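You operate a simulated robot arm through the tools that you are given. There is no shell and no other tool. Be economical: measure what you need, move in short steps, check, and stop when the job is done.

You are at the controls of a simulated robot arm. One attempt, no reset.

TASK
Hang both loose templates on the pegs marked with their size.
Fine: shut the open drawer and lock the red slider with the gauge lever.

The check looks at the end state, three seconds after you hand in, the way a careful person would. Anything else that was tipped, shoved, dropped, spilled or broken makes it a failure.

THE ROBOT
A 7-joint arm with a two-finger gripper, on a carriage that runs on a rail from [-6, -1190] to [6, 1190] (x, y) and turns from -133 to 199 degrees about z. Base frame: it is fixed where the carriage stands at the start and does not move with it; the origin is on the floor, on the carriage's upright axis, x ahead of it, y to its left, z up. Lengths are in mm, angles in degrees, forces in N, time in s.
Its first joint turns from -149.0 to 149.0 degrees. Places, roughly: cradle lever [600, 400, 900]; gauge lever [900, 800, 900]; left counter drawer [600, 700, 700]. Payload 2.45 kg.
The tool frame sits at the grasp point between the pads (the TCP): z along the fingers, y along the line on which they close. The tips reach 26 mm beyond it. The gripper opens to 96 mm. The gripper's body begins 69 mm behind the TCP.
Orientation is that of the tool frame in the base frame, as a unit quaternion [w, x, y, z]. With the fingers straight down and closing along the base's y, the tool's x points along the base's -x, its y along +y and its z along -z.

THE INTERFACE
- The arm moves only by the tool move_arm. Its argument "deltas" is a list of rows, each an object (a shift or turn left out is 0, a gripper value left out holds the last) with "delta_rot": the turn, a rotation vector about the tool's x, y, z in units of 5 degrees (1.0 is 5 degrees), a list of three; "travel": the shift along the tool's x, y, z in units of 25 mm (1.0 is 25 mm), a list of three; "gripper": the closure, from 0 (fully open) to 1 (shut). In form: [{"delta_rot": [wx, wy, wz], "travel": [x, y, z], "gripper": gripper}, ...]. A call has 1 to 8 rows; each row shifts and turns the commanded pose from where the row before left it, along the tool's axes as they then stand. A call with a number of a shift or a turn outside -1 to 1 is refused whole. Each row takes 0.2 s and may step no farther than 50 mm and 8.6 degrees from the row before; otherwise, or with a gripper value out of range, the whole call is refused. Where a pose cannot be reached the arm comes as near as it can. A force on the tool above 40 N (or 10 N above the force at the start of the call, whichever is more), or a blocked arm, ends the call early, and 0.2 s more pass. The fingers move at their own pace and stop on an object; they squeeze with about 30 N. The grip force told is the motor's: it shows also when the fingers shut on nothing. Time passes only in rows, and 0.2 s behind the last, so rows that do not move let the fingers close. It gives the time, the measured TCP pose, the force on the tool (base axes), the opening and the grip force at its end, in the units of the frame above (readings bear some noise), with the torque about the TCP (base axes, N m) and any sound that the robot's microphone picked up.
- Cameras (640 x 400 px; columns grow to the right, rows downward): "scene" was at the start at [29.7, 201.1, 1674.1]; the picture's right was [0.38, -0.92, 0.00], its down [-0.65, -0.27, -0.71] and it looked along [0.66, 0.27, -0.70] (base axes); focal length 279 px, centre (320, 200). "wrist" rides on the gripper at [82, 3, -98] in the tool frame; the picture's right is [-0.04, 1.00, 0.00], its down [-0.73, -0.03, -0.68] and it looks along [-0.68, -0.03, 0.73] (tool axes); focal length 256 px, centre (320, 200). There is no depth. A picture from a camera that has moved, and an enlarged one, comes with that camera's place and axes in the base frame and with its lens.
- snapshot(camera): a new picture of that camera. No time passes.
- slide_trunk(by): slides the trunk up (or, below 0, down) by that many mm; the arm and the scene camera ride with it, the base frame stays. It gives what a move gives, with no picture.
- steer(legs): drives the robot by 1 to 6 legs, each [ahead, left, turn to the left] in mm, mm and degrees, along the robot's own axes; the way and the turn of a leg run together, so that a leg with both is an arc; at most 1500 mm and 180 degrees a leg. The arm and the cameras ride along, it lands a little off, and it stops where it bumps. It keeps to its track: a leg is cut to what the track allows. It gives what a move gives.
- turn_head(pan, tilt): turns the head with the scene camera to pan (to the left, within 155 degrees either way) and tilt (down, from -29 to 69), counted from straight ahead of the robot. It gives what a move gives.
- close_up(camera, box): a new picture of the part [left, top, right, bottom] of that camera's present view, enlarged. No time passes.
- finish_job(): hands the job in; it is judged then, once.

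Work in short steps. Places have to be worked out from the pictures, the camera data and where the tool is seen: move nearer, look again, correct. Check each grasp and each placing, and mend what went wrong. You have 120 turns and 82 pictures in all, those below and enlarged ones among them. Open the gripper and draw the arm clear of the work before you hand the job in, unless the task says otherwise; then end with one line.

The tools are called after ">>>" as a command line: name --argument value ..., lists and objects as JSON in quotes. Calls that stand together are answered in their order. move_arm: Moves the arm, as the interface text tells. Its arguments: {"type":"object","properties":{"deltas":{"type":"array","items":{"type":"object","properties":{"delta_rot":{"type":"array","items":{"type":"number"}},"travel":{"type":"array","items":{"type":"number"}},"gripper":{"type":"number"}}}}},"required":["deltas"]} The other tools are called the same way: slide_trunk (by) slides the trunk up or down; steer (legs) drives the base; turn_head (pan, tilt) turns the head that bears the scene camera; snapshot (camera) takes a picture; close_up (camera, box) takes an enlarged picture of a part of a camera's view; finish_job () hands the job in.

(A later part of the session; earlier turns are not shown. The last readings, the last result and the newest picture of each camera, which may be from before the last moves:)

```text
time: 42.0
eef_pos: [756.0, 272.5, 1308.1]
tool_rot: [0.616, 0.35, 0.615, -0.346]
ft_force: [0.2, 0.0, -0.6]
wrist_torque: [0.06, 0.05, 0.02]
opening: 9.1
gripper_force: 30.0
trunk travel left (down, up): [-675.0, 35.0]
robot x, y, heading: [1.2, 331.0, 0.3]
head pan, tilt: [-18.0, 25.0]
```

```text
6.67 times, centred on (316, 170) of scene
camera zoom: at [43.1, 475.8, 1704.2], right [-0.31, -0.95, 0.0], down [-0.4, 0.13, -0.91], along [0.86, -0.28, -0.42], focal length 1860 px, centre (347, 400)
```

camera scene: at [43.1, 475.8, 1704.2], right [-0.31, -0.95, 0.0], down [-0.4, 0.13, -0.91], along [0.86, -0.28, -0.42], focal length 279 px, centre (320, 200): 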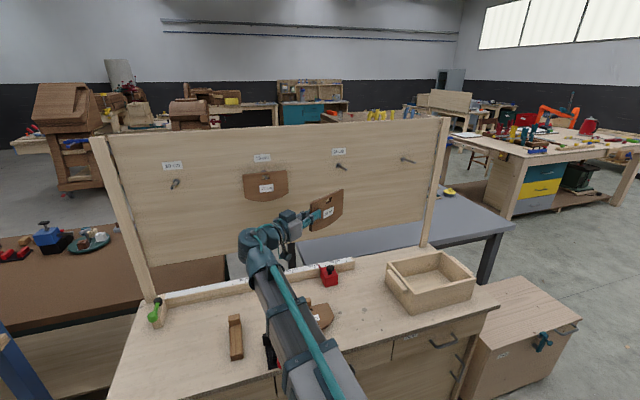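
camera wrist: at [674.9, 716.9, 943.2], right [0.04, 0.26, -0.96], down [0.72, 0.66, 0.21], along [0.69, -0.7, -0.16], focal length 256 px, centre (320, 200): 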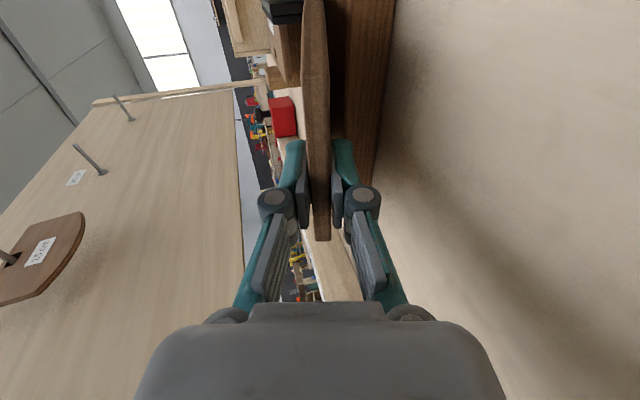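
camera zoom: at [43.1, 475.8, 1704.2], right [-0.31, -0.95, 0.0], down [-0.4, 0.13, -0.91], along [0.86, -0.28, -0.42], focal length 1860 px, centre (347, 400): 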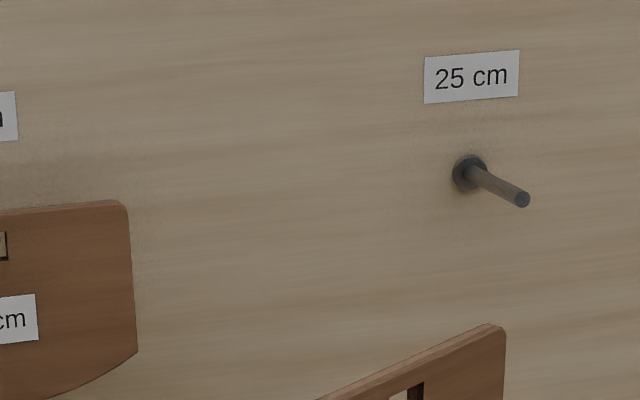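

Triangulated from two views, the peg tip is at about (957, 75.5, 1365) and its base at (1038, 75.5, 1356). Move the hole to ~45 mm short of the peg tip.

>>> move_arm --deltas '[{"travel": [-0.16, 0.2, 0.99]}, {"travel": [-0.16, 0.2, 0.99]}, {"travel": [-0.16, 0.2, 0.99]}, {"travel": [-0.16, 0.2, 0.99]}, {"travel": [-0.16, 0.2, 0.99]}, {"travel": [-0.16, 0.2, 0.99]}, {"travel": [-0.16, 0.2, 0.99]}]'

>>> close_up --camera "scene" --box '[300, 135, 396, 195]'

>>> snapshot --camera "wrist"

```text
time: 43.6
eef_pos: [875.6, 142.8, 1337.1]
tool_rot: [0.616, 0.349, 0.615, -0.346]
ft_force: [-0.3, 0.0, -0.5]
wrist_torque: [0.06, 0.01, -0.02]
opening: 9.1
gripper_force: 30.2
trunk travel left (down, up): [-675.0, 35.0]
robot x, y, heading: [3.4, 331.5, 0.2]
head pan, tilt: [-18.0, 25.0]
```

```text
6.67 times, centred on (348, 165) of scene
camera zoom: at [43.6, 475.5, 1704.3], right [-0.31, -0.95, 0.0], down [-0.4, 0.13, -0.91], along [0.86, -0.28, -0.42], focal length 1860 px, centre (133, 433)
```

zoom: 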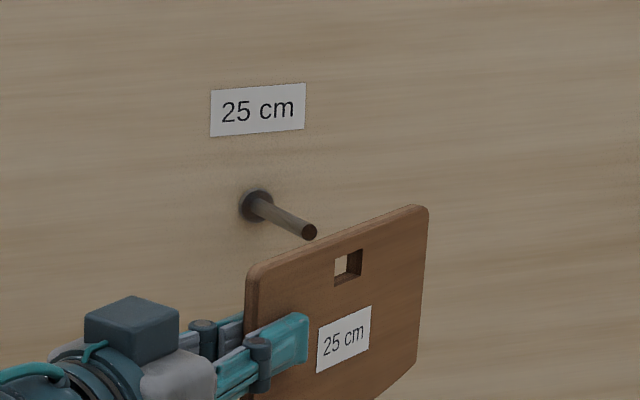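

```text
42 pictures are left
camera wrist: at [827.7, 228.0, 1256.0], right [0.86, 0.52, 0.04], down [-0.38, 0.56, 0.73], along [0.35, -0.65, 0.68], focal length 256 px, centre (320, 200)
```

wrist: 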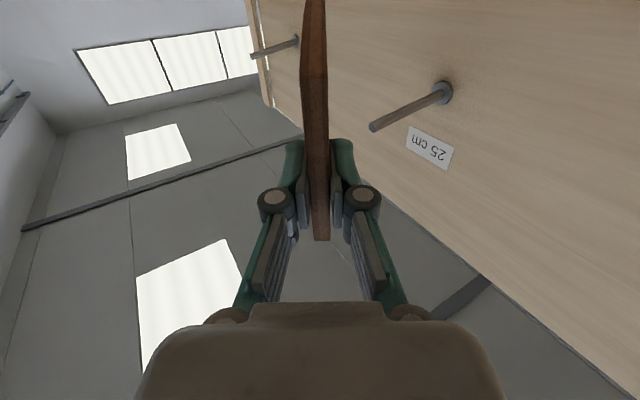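

Hole centre is about (915, 77, 1359), peg tip (≈960, 75.5, 1365). Raise 6 mm and advance 30 mm along x, then recheck alignment.

>>> move_arm --deltas '[{"travel": [-0.12, 0.5, 0.33]}, {"travel": [-0.12, 0.5, 0.33]}, {}]'

>>> close_up --camera "scene" --box '[324, 150, 372, 180]'

>>> snapshot --camera "wrist"

```text
time: 44.4
eef_pos: [904.7, 141.8, 1342.4]
tool_rot: [0.616, 0.351, 0.614, -0.347]
ft_force: [-0.2, -0.6, -1.0]
wrist_torque: [0.05, 0.01, 0.01]
opening: 9.2
gripper_force: 30.4
trunk travel left (down, up): [-675.0, 35.0]
robot x, y, heading: [2.3, 331.9, 0.3]
head pan, tilt: [-18.0, 25.0]
```

```text
13.33 times, centred on (348, 165) of scene
camera zoom: at [43.2, 475.9, 1704.2], right [-0.31, -0.95, 0.0], down [-0.4, 0.13, -0.91], along [0.86, -0.28, -0.42], focal length 3720 px, centre (-53, 667)
```

zoom: 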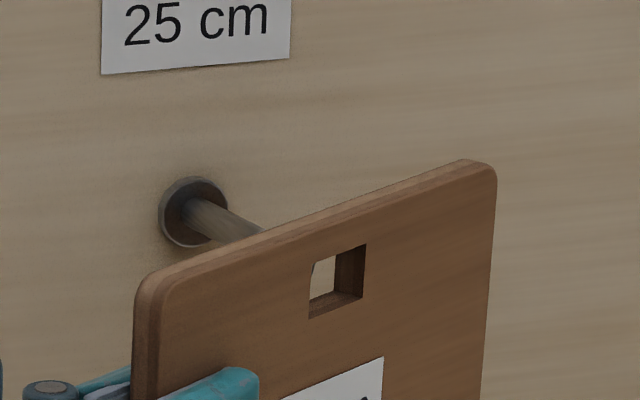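

```text
40 pictures are left
camera wrist: at [857.0, 227.4, 1261.7], right [0.86, 0.52, 0.04], down [-0.38, 0.56, 0.73], along [0.35, -0.64, 0.68], focal length 256 px, centre (320, 200)
```

wrist: 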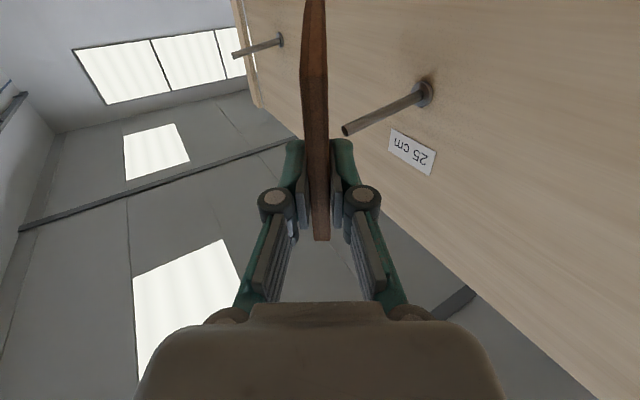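

Combining wrist and scene views, the tip is at about (969, 74, 1361), with the hole ~25 mm short and ~3 mm high. Correct and advance 14 mm, then recheck.

>>> move_arm --deltas '[{"travel": [0.12, 0.44, 0.36]}, {}]'

>>> close_up --camera "scene" --box '[324, 150, 372, 180]'

>>> close_up --camera "wrist" --box '[220, 60, 460, 210]'

```text
time: 45.0
eef_pos: [919.3, 139.2, 1339.7]
tool_rot: [0.617, 0.349, 0.615, -0.346]
ft_force: [-0.9, 0.1, -1.1]
wrist_torque: [0.06, 0.05, -0.01]
opening: 9.2
gripper_force: 30.2
trunk travel left (down, up): [-675.0, 35.0]
robot x, y, heading: [3.8, 334.5, 0.5]
head pan, tilt: [-18.0, 25.0]
```

```text
13.33 times, centred on (348, 165) of scene
camera zoom: at [43.3, 475.8, 1704.2], right [-0.31, -0.95, 0.0], down [-0.4, 0.13, -0.91], along [0.86, -0.28, -0.42], focal length 3720 px, centre (-53, 667)
```

zoom: 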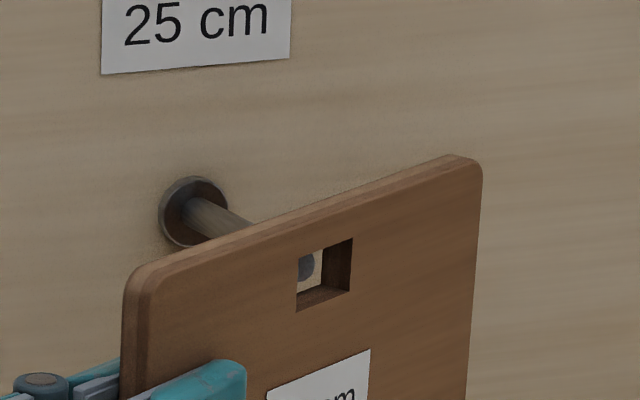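

```text
2.67 times, centred on (340, 135) of wrist
camera zoom: at [870.9, 225.3, 1258.7], right [0.86, 0.52, 0.05], down [-0.38, 0.56, 0.73], along [0.35, -0.64, 0.68], focal length 683 px, centre (267, 373)
```

zoom: 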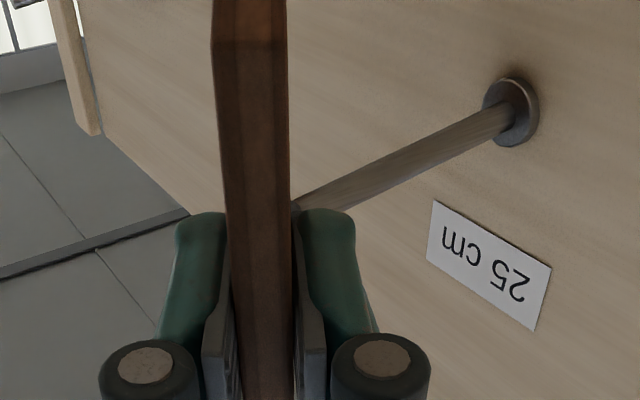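

The peg tip shows inside the hole and the numbers agree (within ~1 mm). Insert 28 mm along the peg in small steps.

>>> move_arm --deltas '[{"travel": [0.05, 0.24, 0.145]}, {"travel": [0.04, 0.24, 0.145]}, {"travel": [0.04, 0.24, 0.145]}, {"travel": [0.04, 0.24, 0.145]}, {}]'

>>> close_up --camera "scene" --box '[324, 150, 372, 180]'

>>> close_up --camera "wrist" --box '[220, 0, 460, 150]'

```text
time: 46.2
eef_pos: [947.0, 139.5, 1335.0]
tool_rot: [0.617, 0.35, 0.615, -0.346]
ft_force: [0.4, 0.4, -1.3]
wrist_torque: [0.09, 0.03, 0.0]
opening: 9.3
gripper_force: 30.2
trunk travel left (down, up): [-675.0, 35.0]
robot x, y, heading: [-0.0, 334.6, 0.1]
head pan, tilt: [-18.0, 25.0]
```

```text
13.33 times, centred on (348, 165) of scene
camera zoom: at [43.3, 475.8, 1704.2], right [-0.31, -0.95, 0.0], down [-0.4, 0.13, -0.91], along [0.86, -0.28, -0.42], focal length 3720 px, centre (-53, 667)
```

zoom: 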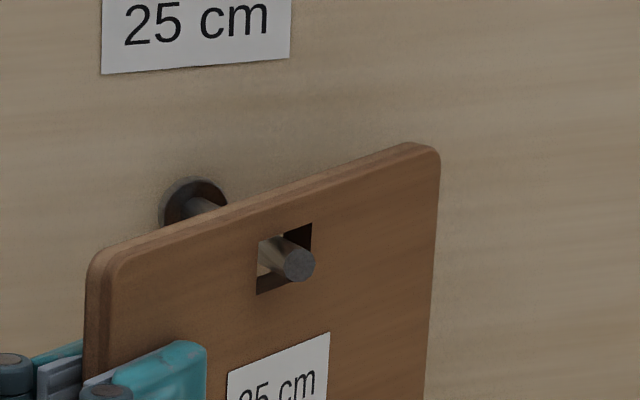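

```text
2.67 times, centred on (340, 75) of wrist
camera zoom: at [899.1, 225.6, 1254.4], right [0.86, 0.52, 0.04], down [-0.38, 0.56, 0.73], along [0.35, -0.64, 0.68], focal length 683 px, centre (267, 533)
```

zoom: 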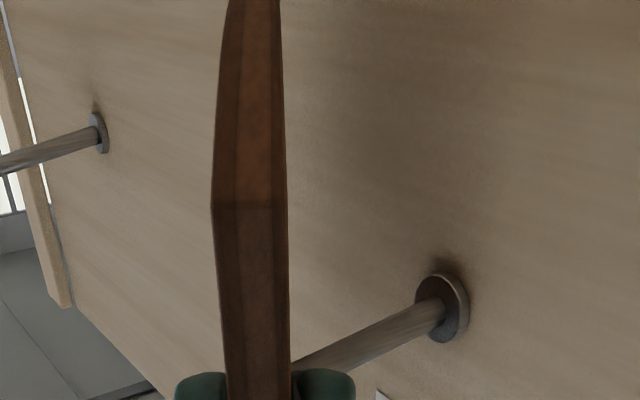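

The peg passes cleanly through the hole. Reduce the yaw by 15° about the hole, then lower 3 mm to rest on the peg.

>>> move_arm --deltas '[{"delta_rot": [1, 0, 0], "travel": [0, 0.26, 0]}, {"delta_rot": [1, 0, 0], "travel": [0, 0.26, 0]}, {"delta_rot": [1, 0, 0], "travel": [0, 0.26, 0]}, {"travel": [0.06, 0, 0]}, {"travel": [0.06, 0, 0]}, {}]'

>>> close_up --camera "scene" --box '[316, 145, 380, 185]'

```text
time: 47.6
eef_pos: [963.6, 148.4, 1333.7]
tool_rot: [0.566, 0.426, 0.564, -0.424]
ft_force: [0.2, -2.0, 5.4]
wrist_torque: [-0.39, -0.06, 0.0]
opening: 9.4
gripper_force: 30.2
trunk travel left (down, up): [-675.0, 35.0]
robot x, y, heading: [0.2, 333.0, 0.2]
head pan, tilt: [-18.0, 25.0]
```

```text
10.00 times, centred on (348, 165) of scene
camera zoom: at [42.5, 475.8, 1704.4], right [-0.31, -0.95, 0.0], down [-0.4, 0.13, -0.91], along [0.86, -0.28, -0.42], focal length 2790 px, centre (40, 550)
```

zoom: 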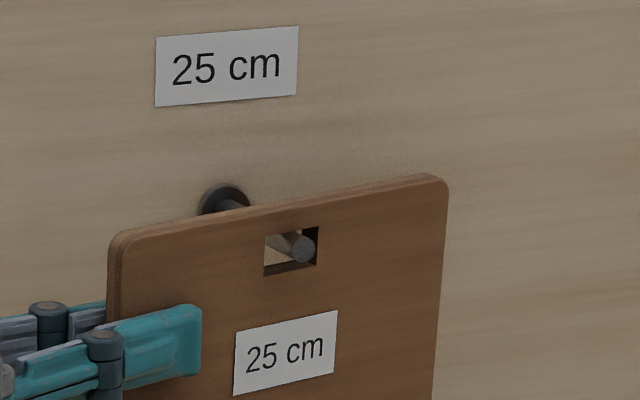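

The hole's top edge now bears on the peg (5 N up). Open the fingers gently.

>>> move_arm --deltas '[{"gripper": 0.85}, {"gripper": 0.75}, {"gripper": 0.65}, {}, {}]'

>>> close_up --camera "scene" --box '[316, 145, 380, 185]'

```text
time: 48.8
eef_pos: [963.4, 147.8, 1332.5]
tool_rot: [0.566, 0.427, 0.565, -0.422]
ft_force: [-0.1, 0.4, -0.5]
wrist_torque: [0.0, -0.01, 0.0]
opening: 33.4
gripper_force: 0.0
trunk travel left (down, up): [-675.0, 35.0]
robot x, y, heading: [3.1, 329.1, 0.2]
head pan, tilt: [-18.0, 25.0]
```

```text
10.00 times, centred on (348, 165) of scene
camera zoom: at [43.2, 475.9, 1704.2], right [-0.31, -0.95, 0.0], down [-0.4, 0.13, -0.91], along [0.86, -0.28, -0.42], focal length 2790 px, centre (40, 550)
```

zoom: 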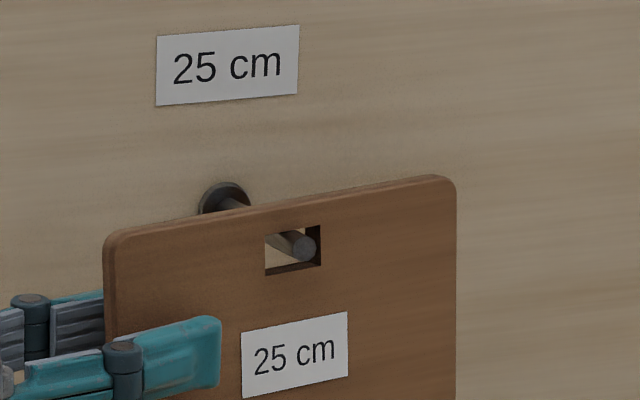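

It hangs freely. Withdraw the fingers along the tool axis, then pull back from the board.

>>> move_arm --deltas '[{"travel": [0, 0, -0.9]}, {"travel": [0, 0, -0.9]}, {"travel": [0, 0, -0.9]}, {"travel": [0, -0.9, 0]}, {"travel": [0, -1, 0]}, {"travel": [0, -1, 0]}, {"travel": [0, -1, 0]}, {"travel": [0, -1, 0]}]'

>>> snapshot --camera "scene"

```text
time: 50.6
eef_pos: [827.8, 178.7, 1332.8]
tool_rot: [0.566, 0.426, 0.565, -0.422]
ft_force: [0.1, 0.4, 0.4]
wrist_torque: [0.03, 0.01, 0.02]
opening: 33.3
gripper_force: 0.0
trunk travel left (down, up): [-675.0, 35.0]
robot x, y, heading: [1.7, 338.8, 0.4]
head pan, tilt: [-18.0, 25.0]
```

```text
33 pictures are left
camera scene: at [42.9, 475.8, 1704.3], right [-0.31, -0.95, 0.0], down [-0.4, 0.13, -0.91], along [0.86, -0.28, -0.42], focal length 279 px, centre (320, 200)
```

scene: 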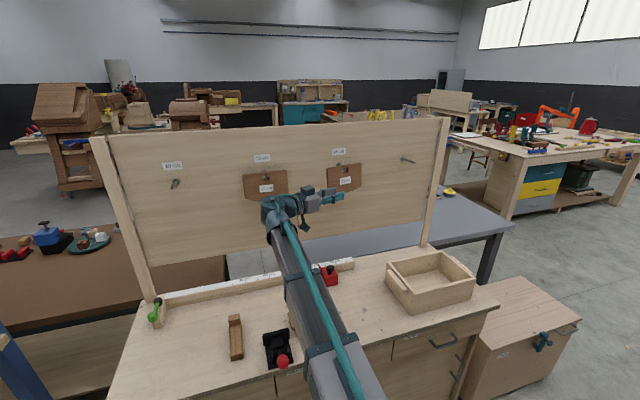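

25 cm template hangs on its peg. Next the 10 cm plate from its right side: drive 185 mm right, lower, and swing the tool to point forward.

>>> steer --legs '[[0, -185, 0]]'

>>> move_arm --deltas '[{"delta_rot": [-1, 0, 0], "travel": [1, -0.55, -0.15]}, {"delta_rot": [-1, 0, 0], "travel": [1, -0.55, -0.15]}, {"delta_rot": [-1, 0, 0], "travel": [1, -0.5, -0.2]}, {"delta_rot": [-1, 0, 0], "travel": [1, -0.5, -0.2]}, {"delta_rot": [-1, 0, 0], "travel": [1, 0, 0]}, {"delta_rot": [-1, 0, 0], "travel": [1, 0, 0]}, {"delta_rot": [-1, 0, 0], "travel": [1, 0, 0]}, {"delta_rot": [-1, 0, 0]}]'

>>> move_arm --deltas '[{"delta_rot": [-1, 0, 0]}, {"delta_rot": [-1, 0, 0]}, {"delta_rot": [-1, 0, 0]}, {"delta_rot": [-1, 0, 0]}, {"delta_rot": [-1, 0, 0]}, {"delta_rot": [-1, 0, 0]}, {"delta_rot": [-1, 0, 0]}]'

```text
time: 52.1
eef_pos: [826.1, -8.9, 1333.0]
tool_rot: [0.565, 0.427, 0.565, -0.424]
ft_force: [0.2, -0.2, -0.4]
wrist_torque: [0.01, -0.01, 0.02]
opening: 33.3
gripper_force: 0.2
trunk travel left (down, up): [-675.0, 35.0]
robot x, y, heading: [2.2, 150.9, -0.1]
head pan, tilt: [-18.0, 25.0]
```

```text
time: 53.9
eef_pos: [771.9, -10.8, 1157.5]
tool_rot: [0.677, 0.208, 0.675, -0.205]
ft_force: [-0.9, 0.2, 0.2]
wrist_torque: [-0.01, -0.02, 0.0]
opening: 33.7
gripper_force: 0.1
trunk travel left (down, up): [-675.0, 35.0]
robot x, y, heading: [1.3, 148.1, -0.1]
head pan, tilt: [-18.0, 25.0]
```

```text
time: 55.5
eef_pos: [772.0, -12.3, 1156.1]
tool_rot: [0.708, -0.006, 0.706, 0.008]
ft_force: [-0.3, 0.9, 0.8]
wrist_torque: [0.0, -0.01, 0.04]
opening: 33.5
gripper_force: 0.0
out of reach, approached as far as the arm can: row 5
trunk travel left (down, up): [-675.0, 35.0]
robot x, y, heading: [-1.0, 149.9, 0.2]
head pan, tilt: [-18.0, 25.0]
```

Now shift +100 mm in y and rotate to the sideways pick orientation (pointing +y, 15° down).

>>> move_arm --deltas '[{"travel": [0, 1, 0], "gripper": 0.6}, {"travel": [0, 1, 0]}, {"travel": [0, 1, 0]}, {"travel": [0, 1, 0]}, {"travel": [0, 0, -0.7]}]'

>>> move_arm --deltas '[{"delta_rot": [-0.726, 0.947, 0.726]}, {"delta_rot": [-0.726, 0.947, 0.726]}, {"delta_rot": [-0.726, 0.947, 0.726]}, {"delta_rot": [-0.726, 0.947, 0.726]}, {"delta_rot": [-0.726, 0.947, 0.726]}, {"delta_rot": [-0.726, 0.947, 0.726]}, {"delta_rot": [-0.726, 0.947, 0.726]}, {"delta_rot": [-0.726, 0.947, 0.726]}]'

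>>> move_arm --deltas '[{"delta_rot": [-0.726, 0.947, 0.726]}, {"delta_rot": [-0.726, 0.947, 0.726]}, {"delta_rot": [-0.726, 0.947, 0.726]}, {"delta_rot": [-0.726, 0.947, 0.726]}, {"delta_rot": [-0.726, 0.947, 0.726]}, {"delta_rot": [-0.726, 0.947, 0.726]}, {"delta_rot": [-0.726, 0.947, 0.726]}, {"delta_rot": [-0.726, 0.947, 0.726]}]'

>>> turn_head --pan -8 --tilt 42

>>> snapshot --camera "scene"

```text
time: 56.7
eef_pos: [752.1, 87.0, 1158.0]
tool_rot: [0.709, -0.005, 0.705, 0.007]
ft_force: [0.3, 0.1, 0.0]
wrist_torque: [0.0, 0.01, 0.0]
opening: 38.2
gripper_force: 0.0
trunk travel left (down, up): [-675.0, 35.0]
robot x, y, heading: [-2.0, 145.8, -0.1]
head pan, tilt: [-18.0, 25.0]
```

```text
time: 58.5
eef_pos: [753.6, 87.6, 1157.6]
tool_rot: [0.398, -0.008, 0.848, 0.35]
ft_force: [0.0, 0.8, -0.9]
wrist_torque: [-0.02, -0.02, -0.03]
opening: 38.6
gripper_force: 0.0
trunk travel left (down, up): [-675.0, 35.0]
robot x, y, heading: [3.3, 149.7, 0.2]
head pan, tilt: [-18.0, 25.0]
```

```text
time: 60.3
eef_pos: [750.5, 78.3, 1124.0]
tool_rot: [0.006, -0.021, 0.794, 0.608]
ft_force: [0.3, -0.5, -0.9]
wrist_torque: [0.02, 0.01, 0.01]
opening: 38.4
gripper_force: 0.0
out of reach, approached as far as the arm can: row 7, 8
trunk travel left (down, up): [-675.0, 35.0]
robot x, y, heading: [2.1, 148.8, 0.1]
head pan, tilt: [-18.0, 25.0]
```

```text
time: 61.1
eef_pos: [750.3, 78.9, 1124.0]
tool_rot: [0.008, -0.021, 0.794, 0.608]
ft_force: [0.4, 0.7, 1.3]
wrist_torque: [-0.02, -0.01, -0.03]
opening: 38.5
gripper_force: 0.0
trunk travel left (down, up): [-675.0, 35.0]
robot x, y, heading: [2.0, 149.7, -0.0]
head pan, tilt: [-8.0, 42.0]
```

```text
32 pictures are left
camera scene: at [37.5, 307.2, 1678.0], right [-0.14, -0.99, 0.0], down [-0.66, 0.09, -0.74], along [0.74, -0.1, -0.67], focal length 279 px, centre (320, 200)
```

scene: 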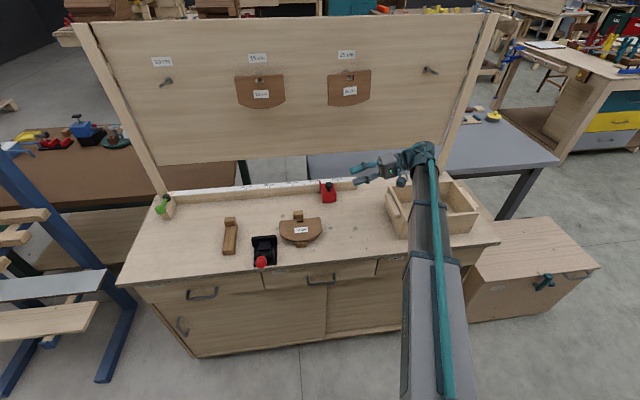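

Orientation is set. The crate on the right could be near my wrist at the pick, so I check it closely.

>>> close_up --camera "scene" --box '[270, 140, 430, 240]'

>>> snapshot --camera "wrist"

```text
4.00 times, centred on (350, 190) of scene
camera zoom: at [37.5, 307.2, 1678.0], right [-0.14, -0.99, 0.0], down [-0.66, 0.09, -0.74], along [0.74, -0.1, -0.67], focal length 1116 px, centre (200, 240)
```

zoom: 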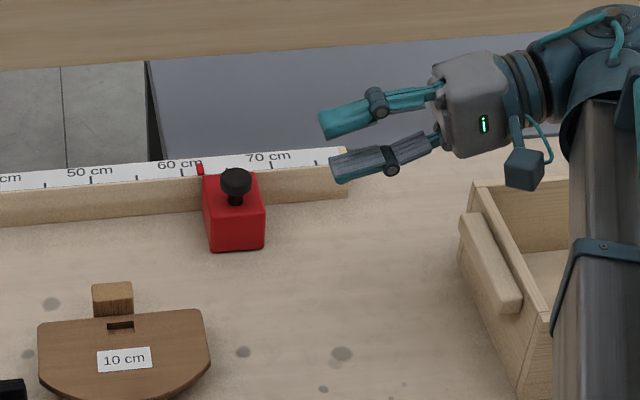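

```text
30 pictures are left
camera wrist: at [670.0, -18.1, 1150.1], right [0.0, 0.26, 0.97], down [0.74, -0.64, 0.18], along [0.67, 0.72, -0.19], focal length 256 px, centre (320, 200)
```

wrist: 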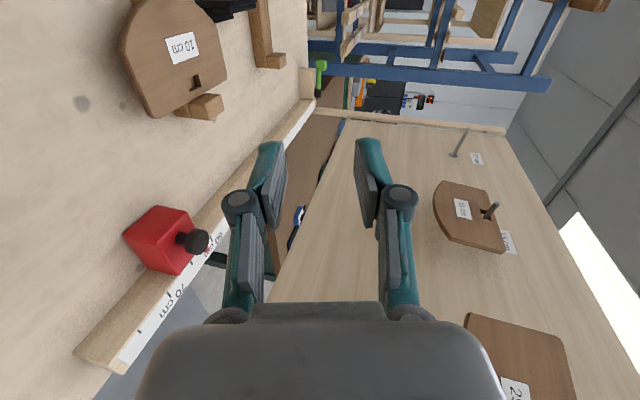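

The crate's cleat (y≈−75) is too near a straight side approach, so I yaw the tool 25° so that the hand comes from the near right. Rotate, then descend to the approach point.

>>> move_arm --deltas '[{"delta_rot": [0, 0, 0.45]}, {"delta_rot": [0, -0.966, 0.259]}, {"delta_rot": [0, -0.966, 0.259]}, {"delta_rot": [0, -0.966, 0.259]}, {"delta_rot": [0, -0.966, 0.259]}, {"delta_rot": [0, -0.966, 0.259]}]'

>>> move_arm --deltas '[{"travel": [0.28, -0.82, 0.561]}, {"travel": [0.28, -0.82, 0.561]}, {"travel": [0.28, -0.82, 0.561]}, {"travel": [0.28, -0.82, 0.561]}, {"travel": [0.28, -0.82, 0.561]}, {"travel": [0.28, -0.82, 0.561]}, {"travel": [0.28, -0.82, 0.561]}]'

>>> close_up --camera "scene" --box '[240, 160, 440, 285]'

```text
time: 62.5
eef_pos: [741.6, 64.9, 1062.7]
tool_rot: [0.143, 0.147, 0.774, 0.599]
ft_force: [-0.1, -0.6, 0.0]
wrist_torque: [-0.05, -0.03, 0.02]
opening: 38.2
gripper_force: 0.0
out of reach, approached as far as the arm can: row 1, 2, 3, 4, 5, 6
trunk travel left (down, up): [-675.0, 35.0]
robot x, y, heading: [-1.2, 148.9, 0.2]
head pan, tilt: [-8.0, 42.0]
```

```text
time: 64.1
eef_pos: [726.3, 137.3, 897.6]
tool_rot: [0.14, 0.151, 0.774, 0.599]
ft_force: [0.2, -0.4, -0.6]
wrist_torque: [-0.01, 0.02, -0.02]
opening: 38.4
gripper_force: 0.0
trunk travel left (down, up): [-675.0, 35.0]
robot x, y, heading: [2.1, 149.7, 0.2]
head pan, tilt: [-8.0, 42.0]
```

```text
3.20 times, centred on (340, 222) of scene
camera zoom: at [36.9, 307.5, 1677.9], right [-0.14, -0.99, 0.0], down [-0.66, 0.09, -0.74], along [0.74, -0.1, -0.67], focal length 893 px, centre (256, 128)
```

zoom: 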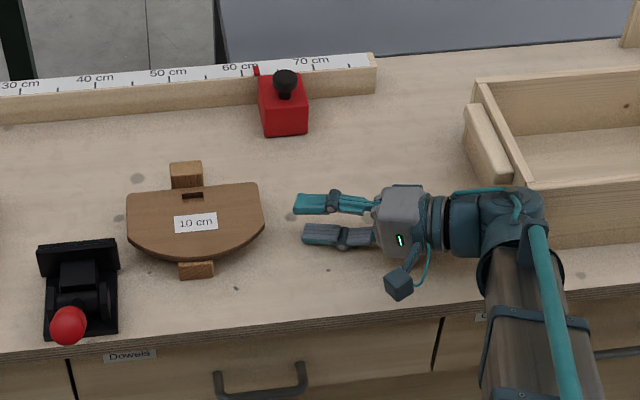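

The hand is already at entry height; fix the small roll error, rise 3 mm and advance half-way, then check the fingers against the plate.

>>> move_arm --deltas '[{"delta_rot": [0, 0, 0.4], "travel": [0, 0.12, -0.03]}, {"travel": [0.015, 0.18, 0.715]}, {"travel": [0.015, 0.18, 0.715]}]'

>>> snapshot --camera "wrist"

```text
time: 64.9
eef_pos: [739.8, 171.1, 901.2]
tool_rot: [0.127, 0.165, 0.772, 0.601]
ft_force: [0.3, 0.3, -0.4]
wrist_torque: [0.0, -0.03, -0.01]
opening: 38.4
gripper_force: 0.1
trunk travel left (down, up): [-675.0, 35.0]
robot x, y, heading: [1.9, 145.6, 0.3]
head pan, tilt: [-8.0, 42.0]
```

```text
28 pictures are left
camera wrist: at [626.6, 117.1, 928.3], right [0.14, 0.21, 0.97], down [0.4, -0.91, 0.14], along [0.91, 0.37, -0.21], focal length 256 px, centre (320, 200)
```

wrist: 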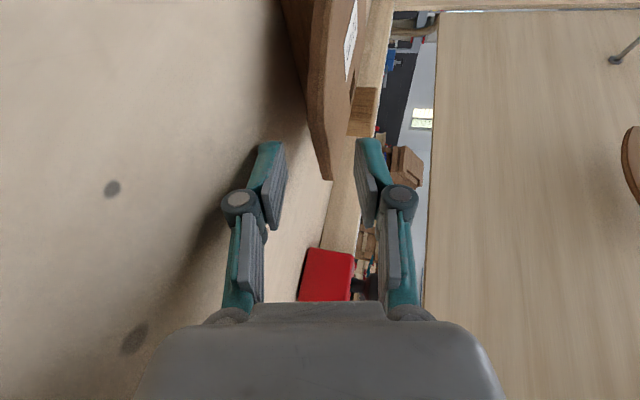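

Plate lies centred between the fingers. Advance the remaining ~36 mm and close.

>>> move_arm --deltas '[{"travel": [0, 0.165, 0.47]}, {"travel": [0, 0.105, 0.47]}, {"travel": [0, 0.105, 0.46]}, {}]'

>>> snapshot --camera "wrist"

```text
time: 65.9
eef_pos: [755.9, 204.1, 901.2]
tool_rot: [0.129, 0.165, 0.772, 0.601]
ft_force: [0.3, -0.2, -0.3]
wrist_torque: [-0.03, 0.0, -0.04]
opening: 38.2
gripper_force: 0.1
trunk travel left (down, up): [-675.0, 35.0]
robot x, y, heading: [2.1, 150.5, 0.3]
head pan, tilt: [-8.0, 42.0]
```

```text
27 pictures are left
camera wrist: at [641.4, 150.5, 929.2], right [0.14, 0.21, 0.97], down [0.4, -0.91, 0.14], along [0.91, 0.37, -0.21], focal length 256 px, centre (320, 200)
```

wrist: 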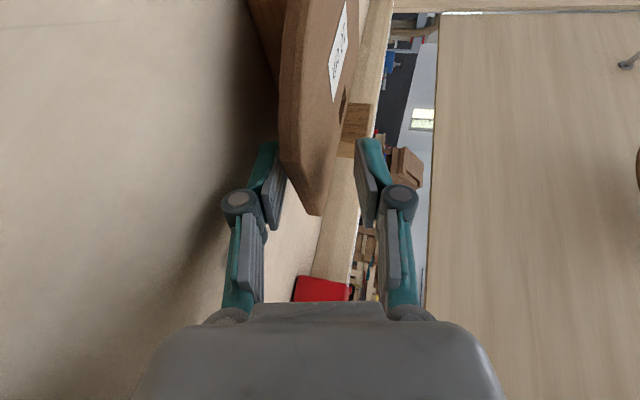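

Straddled well. Close and lift slightly so the plate seats in the pads.

>>> move_arm --deltas '[{"gripper": 0.75}, {"gripper": 0.85}, {"gripper": 0.95}, {"gripper": 1}, {"gripper": 1}]'

>>> move_arm --deltas '[{"travel": [0, 0.19, -0.048]}, {"travel": [0, 0.19, -0.048]}, {"travel": [0, 0.19, -0.048]}, {"travel": [0, 0.19, -0.048]}, {}]'

>>> snapshot --camera "wrist"

```text
time: 67.1
eef_pos: [753.4, 204.0, 902.0]
tool_rot: [0.129, 0.164, 0.771, 0.602]
ft_force: [2.5, 1.8, 9.5]
wrist_torque: [1.01, -0.51, -0.19]
opening: 13.3
gripper_force: 30.0
trunk travel left (down, up): [-675.0, 35.0]
robot x, y, heading: [-2.4, 151.6, 0.1]
head pan, tilt: [-8.0, 42.0]
```

```text
time: 68.3
eef_pos: [754.3, 203.9, 921.0]
tool_rot: [0.128, 0.165, 0.771, 0.602]
ft_force: [-0.4, 0.5, -0.6]
wrist_torque: [-0.05, 0.03, 0.01]
opening: 9.9
gripper_force: 29.8
trunk travel left (down, up): [-675.0, 35.0]
robot x, y, heading: [3.2, 147.9, 0.3]
head pan, tilt: [-8.0, 42.0]
```

```text
26 pictures are left
camera wrist: at [641.9, 150.7, 948.5], right [0.14, 0.21, 0.97], down [0.4, -0.91, 0.14], along [0.91, 0.37, -0.21], focal length 256 px, centre (320, 200)
```

wrist: 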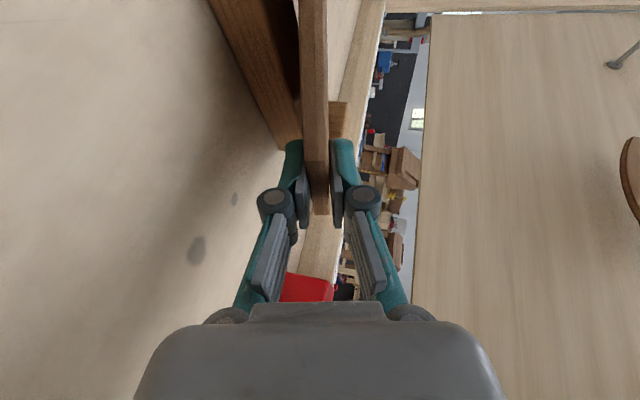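

Seated at 9.9 mm. Lift 175 mm straight up.

>>> move_arm --deltas '[{"travel": [0, 0.5, -0.127]}, {"travel": [0, 0.97, -0.246]}, {"travel": [0, 0.97, -0.246]}, {"travel": [0, 0.97, -0.246]}, {"travel": [0, 0.97, -0.246]}, {"travel": [0, 0.97, -0.246]}, {"travel": [0, 0.97, -0.246]}, {"travel": [0, 0.97, -0.246]}]'

>>> snapshot --camera "scene"

```text
time: 70.1
eef_pos: [738.8, 189.7, 1024.9]
tool_rot: [0.136, 0.155, 0.769, 0.605]
ft_force: [-0.5, 0.8, -1.6]
wrist_torque: [-0.1, -0.02, -0.01]
opening: 9.6
gripper_force: 30.5
out of reach, approached as far as the arm can: row 5, 6, 7, 8
trunk travel left (down, up): [-675.0, 35.0]
robot x, y, heading: [1.1, 147.4, 0.0]
head pan, tilt: [-8.0, 42.0]
```

```text
25 pictures are left
camera scene: at [37.4, 307.0, 1678.0], right [-0.14, -0.99, 0.0], down [-0.66, 0.09, -0.74], along [0.74, -0.1, -0.67], focal length 279 px, centre (320, 200)
```

scene: 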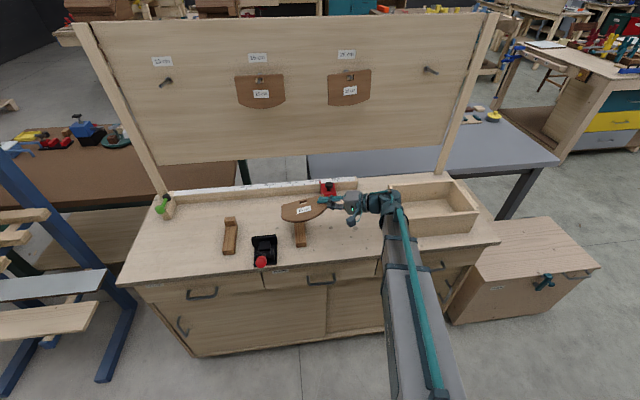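

Plate lifted, stand undisturbed. Now rotate it toward the hanging attitude (combined roll), first 8 of 18 rows, watching reach.

>>> move_arm --deltas '[{"delta_rot": [-0.27, -0.381, -0.953]}, {"delta_rot": [-0.27, -0.381, -0.953]}, {"delta_rot": [-0.27, -0.381, -0.953]}, {"delta_rot": [-0.27, -0.381, -0.953]}, {"delta_rot": [-0.27, -0.381, -0.953]}, {"delta_rot": [-0.27, -0.381, -0.953]}, {"delta_rot": [-0.27, -0.381, -0.953]}, {"delta_rot": [-0.27, -0.381, -0.953]}]'

```text
time: 71.9
eef_pos: [738.9, 189.1, 1026.0]
tool_rot: [0.431, -0.031, 0.7, 0.568]
ft_force: [0.7, 0.1, -0.7]
wrist_torque: [-0.04, 0.01, 0.02]
opening: 9.7
gripper_force: 29.8
trunk travel left (down, up): [-675.0, 35.0]
robot x, y, heading: [1.1, 148.7, 0.3]
head pan, tilt: [-8.0, 42.0]
```

No reach problems; continue with the remaining 10 rows and look.

>>> move_arm --deltas '[{"delta_rot": [-0.27, -0.381, -0.953]}, {"delta_rot": [-0.27, -0.381, -0.953]}, {"delta_rot": [-0.27, -0.381, -0.953]}, {"delta_rot": [-0.27, -0.381, -0.953]}, {"delta_rot": [-0.27, -0.381, -0.953]}, {"delta_rot": [-0.27, -0.381, -0.953]}, {"delta_rot": [-0.27, -0.381, -0.953]}, {"delta_rot": [-0.27, -0.381, -0.953]}]'

>>> move_arm --deltas '[{"delta_rot": [-0.27, -0.381, -0.953]}, {"delta_rot": [-0.27, -0.381, -0.953]}]'

>>> close_up --camera "scene" --box '[240, 130, 440, 255]'

```text
time: 73.7
eef_pos: [739.9, 189.4, 1024.7]
tool_rot: [0.675, -0.22, 0.535, 0.457]
ft_force: [0.0, -0.5, -1.1]
wrist_torque: [-0.08, 0.05, 0.0]
opening: 9.7
gripper_force: 29.8
trunk travel left (down, up): [-675.0, 35.0]
robot x, y, heading: [3.2, 150.1, 0.1]
head pan, tilt: [-8.0, 42.0]
```

```text
time: 74.3
eef_pos: [739.2, 189.4, 1025.9]
tool_rot: [0.722, -0.266, 0.481, 0.42]
ft_force: [-1.0, 0.1, -1.3]
wrist_torque: [-0.07, 0.05, 0.01]
opening: 9.6
gripper_force: 30.3
trunk travel left (down, up): [-675.0, 35.0]
robot x, y, heading: [2.6, 148.9, 0.0]
head pan, tilt: [-8.0, 42.0]
```

```text
3.20 times, centred on (340, 192) of scene
camera zoom: at [37.8, 307.2, 1678.0], right [-0.14, -0.99, 0.0], down [-0.66, 0.09, -0.74], along [0.74, -0.1, -0.67], focal length 893 px, centre (256, 224)
```

zoom: 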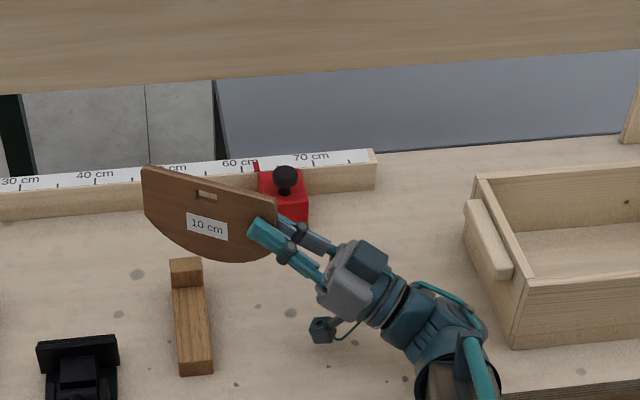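

Plate is upright with 30° yaw. The 10 cm peg tip should be at about (969, 673, 1362). Raise 200 mm, then drive 262 mm left.

>>> move_arm --deltas '[{"travel": [-0.918, 0.02, 0.396]}, {"travel": [-0.918, 0.02, 0.396]}, {"travel": [-0.918, 0.02, 0.396]}, {"travel": [-0.918, 0.02, 0.396]}, {"travel": [-0.918, 0.02, 0.396]}, {"travel": [-0.918, 0.02, 0.396]}, {"travel": [-0.918, 0.02, 0.396]}, {"travel": [-0.918, 0.02, 0.396]}]'

>>> steer --legs '[[0, 262, 0]]'

>>> turn_head --pan 5 --tilt 22

```text
time: 76.1
eef_pos: [738.6, 189.5, 1224.1]
tool_rot: [0.722, -0.265, 0.481, 0.42]
ft_force: [-1.1, 0.0, -1.4]
wrist_torque: [-0.06, 0.05, 0.0]
opening: 9.7
gripper_force: 29.6
trunk travel left (down, up): [-675.0, 35.0]
robot x, y, heading: [0.7, 149.5, -0.0]
head pan, tilt: [-8.0, 42.0]
```

```text
time: 78.0
eef_pos: [740.2, 451.7, 1225.3]
tool_rot: [0.722, -0.266, 0.481, 0.421]
ft_force: [-0.1, 0.8, -0.2]
wrist_torque: [-0.05, 0.03, -0.03]
opening: 9.7
gripper_force: 29.5
trunk travel left (down, up): [-675.0, 35.0]
robot x, y, heading: [1.9, 408.4, -0.0]
head pan, tilt: [-8.0, 42.0]
```

```text
time: 78.8
eef_pos: [740.5, 451.0, 1225.2]
tool_rot: [0.722, -0.266, 0.48, 0.421]
ft_force: [0.1, 0.3, -0.7]
wrist_torque: [-0.04, 0.03, 0.02]
opening: 9.7
gripper_force: 30.1
trunk travel left (down, up): [-675.0, 35.0]
robot x, y, heading: [1.3, 409.5, 0.2]
head pan, tilt: [5.0, 22.0]
```

Move toward the pre-hang point, leaving ~30 mm to go, then look.

>>> move_arm --deltas '[{"travel": [-0.11, -0.18, 1]}, {"travel": [-0.11, -0.18, 1]}, {"travel": [-0.11, -0.18, 1]}, {"travel": [-0.11, -0.18, 1]}, {"travel": [-0.11, -0.18, 1]}, {"travel": [-0.11, -0.18, 1]}, {"travel": [-0.11, -0.18, 1]}, {"travel": [-0.11, -0.18, 1]}]'

>>> snapshot --camera "scene"

```text
time: 80.6
eef_pos: [863.0, 583.5, 1324.0]
tool_rot: [0.722, -0.265, 0.481, 0.421]
ft_force: [1.1, -0.1, -2.0]
wrist_torque: [-0.08, 0.04, 0.0]
opening: 9.6
gripper_force: 30.3
trunk travel left (down, up): [-675.0, 35.0]
robot x, y, heading: [-1.4, 407.9, 0.3]
head pan, tilt: [5.0, 22.0]
```

```text
23 pictures are left
camera scene: at [48.7, 588.1, 1709.0], right [0.09, -1.0, 0.0], down [-0.37, -0.03, -0.93], along [0.92, 0.08, -0.37], focal length 279 px, centre (320, 200)
```

scene: 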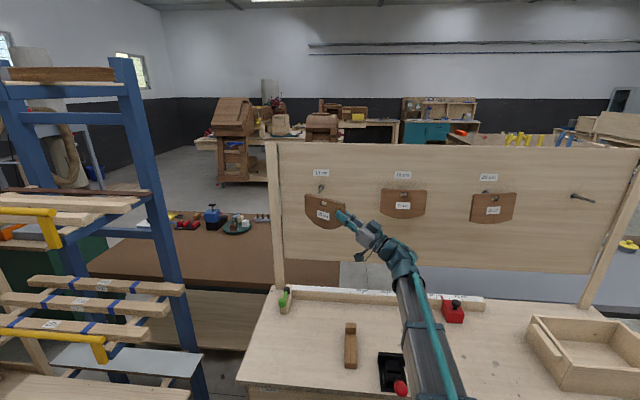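

>>> close_up --camera "scene" --box '[290, 170, 370, 220]'

>>> snapshot --camera "wrist"

```text
8.00 times, centred on (330, 195) of scene
camera zoom: at [48.7, 588.1, 1709.0], right [0.09, -1.0, 0.0], down [-0.37, -0.03, -0.93], along [0.92, 0.08, -0.37], focal length 2232 px, centre (240, 240)
```

zoom: 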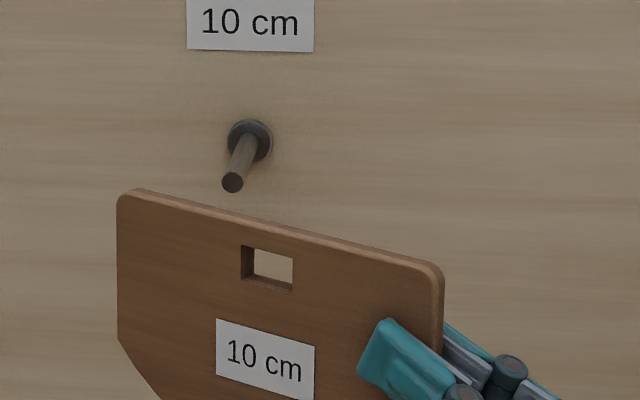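

```text
21 pictures are left
camera wrist: at [827.3, 535.7, 1210.7], right [-0.87, 0.49, 0.06], down [-0.43, -0.81, 0.4], along [0.24, 0.33, 0.91], focal length 256 px, centre (320, 200)
```

wrist: 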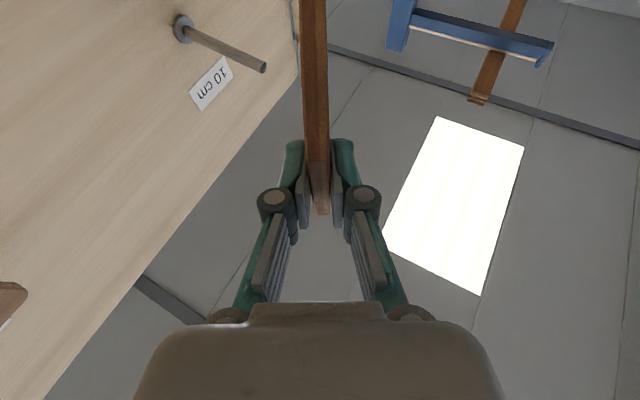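

Everything is consistent: peg tip ≈ (969, 672, 1362), hole ≈ (901, 651, 1352), plate tilted ~2°. Correct the tilt and move to ~20 mm before the tip.

>>> move_arm --deltas '[{"delta_rot": [0, -0.35, 0]}, {"travel": [0.166, -0.588, 0.848]}, {"travel": [0.166, -0.588, 0.848]}, {}]'

>>> close_up --camera "scene" --box '[290, 165, 354, 205]'

>>> snapshot --camera "wrist"

```text
time: 81.6
eef_pos: [908.5, 604.1, 1334.8]
tool_rot: [0.729, -0.259, 0.469, 0.426]
ft_force: [0.7, 0.2, -1.0]
wrist_torque: [-0.09, 0.04, -0.01]
opening: 9.6
gripper_force: 30.2
trunk travel left (down, up): [-675.0, 35.0]
robot x, y, heading: [3.3, 408.6, 0.3]
head pan, tilt: [5.0, 22.0]
```

```text
10.00 times, centred on (322, 185) of scene
camera zoom: at [48.5, 587.9, 1709.1], right [0.09, -1.0, 0.0], down [-0.37, -0.03, -0.93], along [0.92, 0.08, -0.37], focal length 2790 px, centre (300, 350)
```

zoom: 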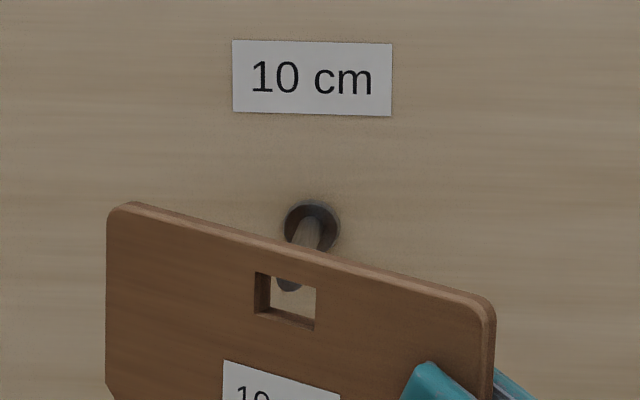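

```text
19 pictures are left
camera wrist: at [875.2, 559.8, 1218.8], right [-0.87, 0.49, 0.06], down [-0.43, -0.82, 0.38], along [0.23, 0.3, 0.93], focal length 256 px, centre (320, 200)
```

wrist: 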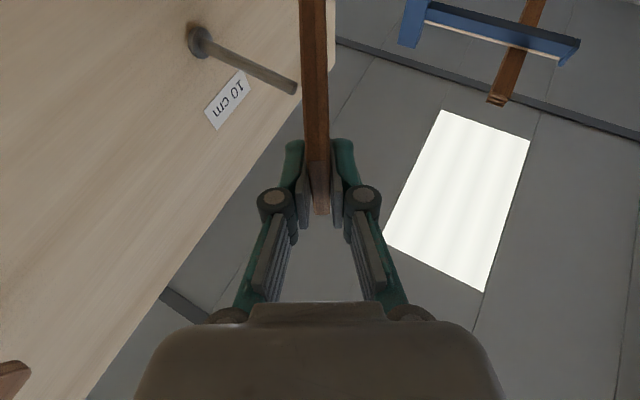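

Nearly aligned: the hole needs about +2 mm in y and −1 mm in z. Apply with a 16 mm advance and check once more.

>>> move_arm --deltas '[{"travel": [0.094, -0.255, 0.175]}, {"travel": [0.094, -0.255, 0.175]}, {}]'

>>> close_up --camera "scene" --box '[290, 165, 354, 205]'

```text
time: 82.4
eef_pos: [924.0, 606.6, 1332.0]
tool_rot: [0.729, -0.26, 0.47, 0.425]
ft_force: [-1.1, -0.2, -1.0]
wrist_torque: [-0.06, 0.07, 0.04]
opening: 9.8
gripper_force: 30.3
trunk travel left (down, up): [-675.0, 35.0]
robot x, y, heading: [0.3, 406.7, 0.3]
head pan, tilt: [5.0, 22.0]
```

```text
10.00 times, centred on (322, 185) of scene
camera zoom: at [48.6, 587.9, 1709.1], right [0.09, -1.0, 0.0], down [-0.37, -0.03, -0.93], along [0.92, 0.08, -0.37], focal length 2790 px, centre (300, 350)
```

zoom: 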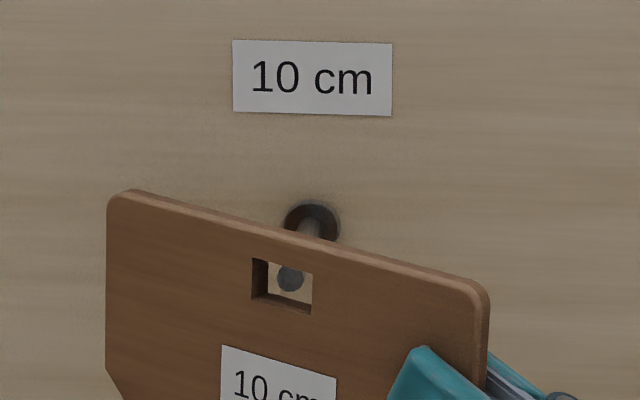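

Well aligned with the tip. Insert 27 mm along the peg.

>>> move_arm --deltas '[{"travel": [0.08, -0.234, 0.112]}, {"travel": [0.08, -0.234, 0.112]}, {"travel": [0.08, -0.234, 0.112]}, {"travel": [0.08, -0.234, 0.112]}, {}]'

>>> close_up --camera "scene" --box '[290, 165, 354, 205]'

```text
time: 83.6
eef_pos: [950.5, 604.7, 1330.0]
tool_rot: [0.728, -0.26, 0.47, 0.425]
ft_force: [-0.1, -1.2, -0.5]
wrist_torque: [-0.07, 0.04, -0.01]
opening: 9.6
gripper_force: 30.2
trunk travel left (down, up): [-675.0, 35.0]
robot x, y, heading: [-0.0, 408.2, 0.4]
head pan, tilt: [5.0, 22.0]
```

```text
10.00 times, centred on (322, 185) of scene
camera zoom: at [48.6, 587.9, 1709.1], right [0.09, -1.0, 0.0], down [-0.37, -0.03, -0.93], along [0.92, 0.08, -0.37], focal length 2790 px, centre (300, 350)
```

zoom: 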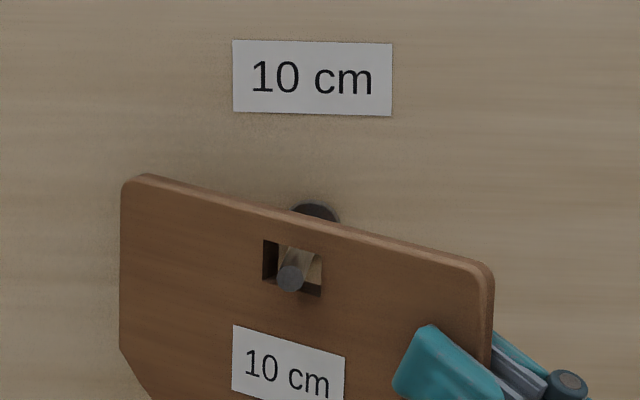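

The peg is through. Turn the plate 15° toward parallel about the hole, then lower 4 mm to bear on the peg.

>>> move_arm --deltas '[{"delta_rot": [-0.904, 0.022, 0.426], "travel": [0, -0.26, 0]}, {"delta_rot": [-0.904, 0.022, 0.426], "travel": [0, -0.26, 0]}, {"delta_rot": [-0.904, 0.022, 0.426], "travel": [0, -0.26, 0]}, {"travel": [0.054, 0, -0.026]}, {"travel": [0.054, 0, -0.026]}, {"travel": [0.036, 0, -0.017]}, {}]'

>>> close_up --camera "scene" --box '[290, 165, 354, 205]'

```text
time: 85.2
eef_pos: [967.0, 597.2, 1326.9]
tool_rot: [0.668, -0.318, 0.43, 0.518]
ft_force: [0.6, 2.1, 10.7]
wrist_torque: [0.76, -0.1, -0.13]
opening: 9.7
gripper_force: 29.8
trunk travel left (down, up): [-675.0, 35.0]
robot x, y, heading: [4.1, 410.6, -0.0]
head pan, tilt: [5.0, 22.0]
```

```text
10.00 times, centred on (322, 185) of scene
camera zoom: at [47.3, 587.8, 1709.3], right [0.09, -1.0, 0.0], down [-0.37, -0.03, -0.93], along [0.92, 0.08, -0.37], focal length 2790 px, centre (300, 350)
```

zoom: 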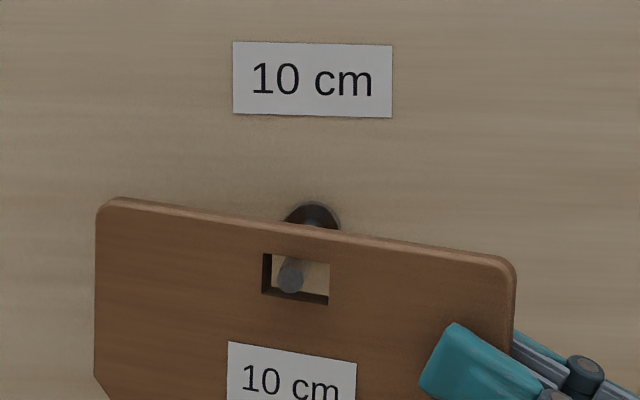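

It bears on the peg (10.7 N). Open the fingers gently.

>>> move_arm --deltas '[{"travel": [-0.02, 0, 0.01]}, {"gripper": 0.85}, {"gripper": 0.75}, {"gripper": 0.65}, {}, {}]'

>>> close_up --camera "scene" --box '[290, 165, 354, 205]'

```text
time: 86.6
eef_pos: [967.6, 597.1, 1325.1]
tool_rot: [0.667, -0.319, 0.432, 0.517]
ft_force: [-0.3, 1.2, -0.2]
wrist_torque: [-0.02, -0.03, 0.02]
opening: 33.7
gripper_force: 0.2
trunk travel left (down, up): [-675.0, 35.0]
robot x, y, heading: [4.4, 408.5, -0.1]
head pan, tilt: [5.0, 22.0]
```

```text
10.00 times, centred on (322, 185) of scene
camera zoom: at [48.5, 587.9, 1709.1], right [0.09, -1.0, 0.0], down [-0.37, -0.03, -0.93], along [0.92, 0.08, -0.37], focal length 2790 px, centre (300, 350)
```

zoom: 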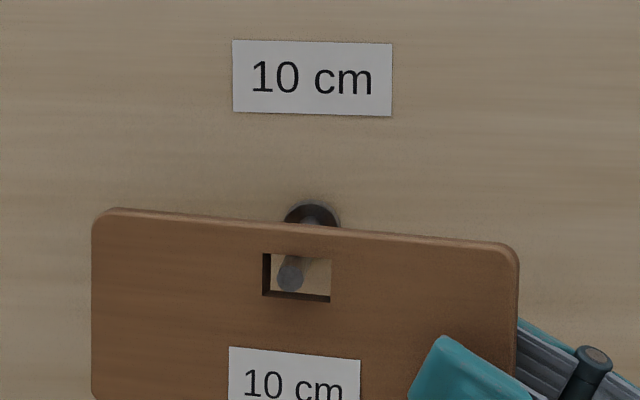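

It hangs on its own. Withdraw ~50 mm along the tool axis, then straight back from the board.

>>> move_arm --deltas '[{"travel": [0, 0.08, -0.7]}, {"travel": [0, 0.08, -0.7]}, {"travel": [0, 0.08, -0.6]}, {"travel": [-0.092, 0.965, -0.246]}, {"travel": [-0.092, 0.965, -0.246]}, {"travel": [-0.092, 0.965, -0.246]}, {"travel": [-0.092, 0.965, -0.246]}, {"travel": [-0.092, 0.965, -0.246]}]'

>>> snapshot --camera "scene"

```text
time: 88.4
eef_pos: [825.3, 555.2, 1304.4]
tool_rot: [0.667, -0.319, 0.432, 0.516]
ft_force: [0.1, 0.4, -0.5]
wrist_torque: [0.0, 0.01, 0.03]
opening: 33.6
gripper_force: 0.0
trunk travel left (down, up): [-675.0, 35.0]
robot x, y, heading: [1.8, 407.6, 0.1]
head pan, tilt: [5.0, 22.0]
```

```text
14 pictures are left
camera scene: at [48.2, 587.9, 1709.1], right [0.09, -1.0, 0.0], down [-0.37, -0.03, -0.93], along [0.92, 0.08, -0.37], focal length 279 px, centre (320, 200)
```

scene: 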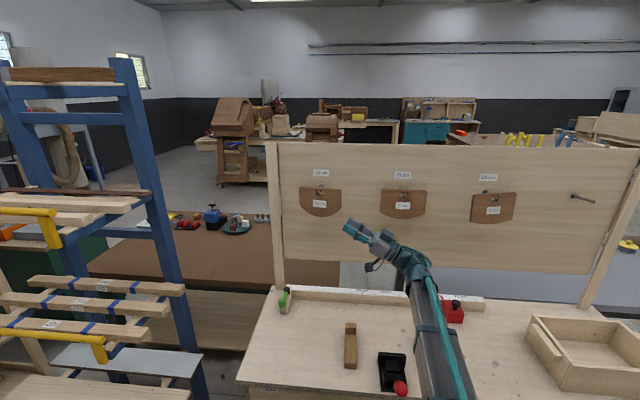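

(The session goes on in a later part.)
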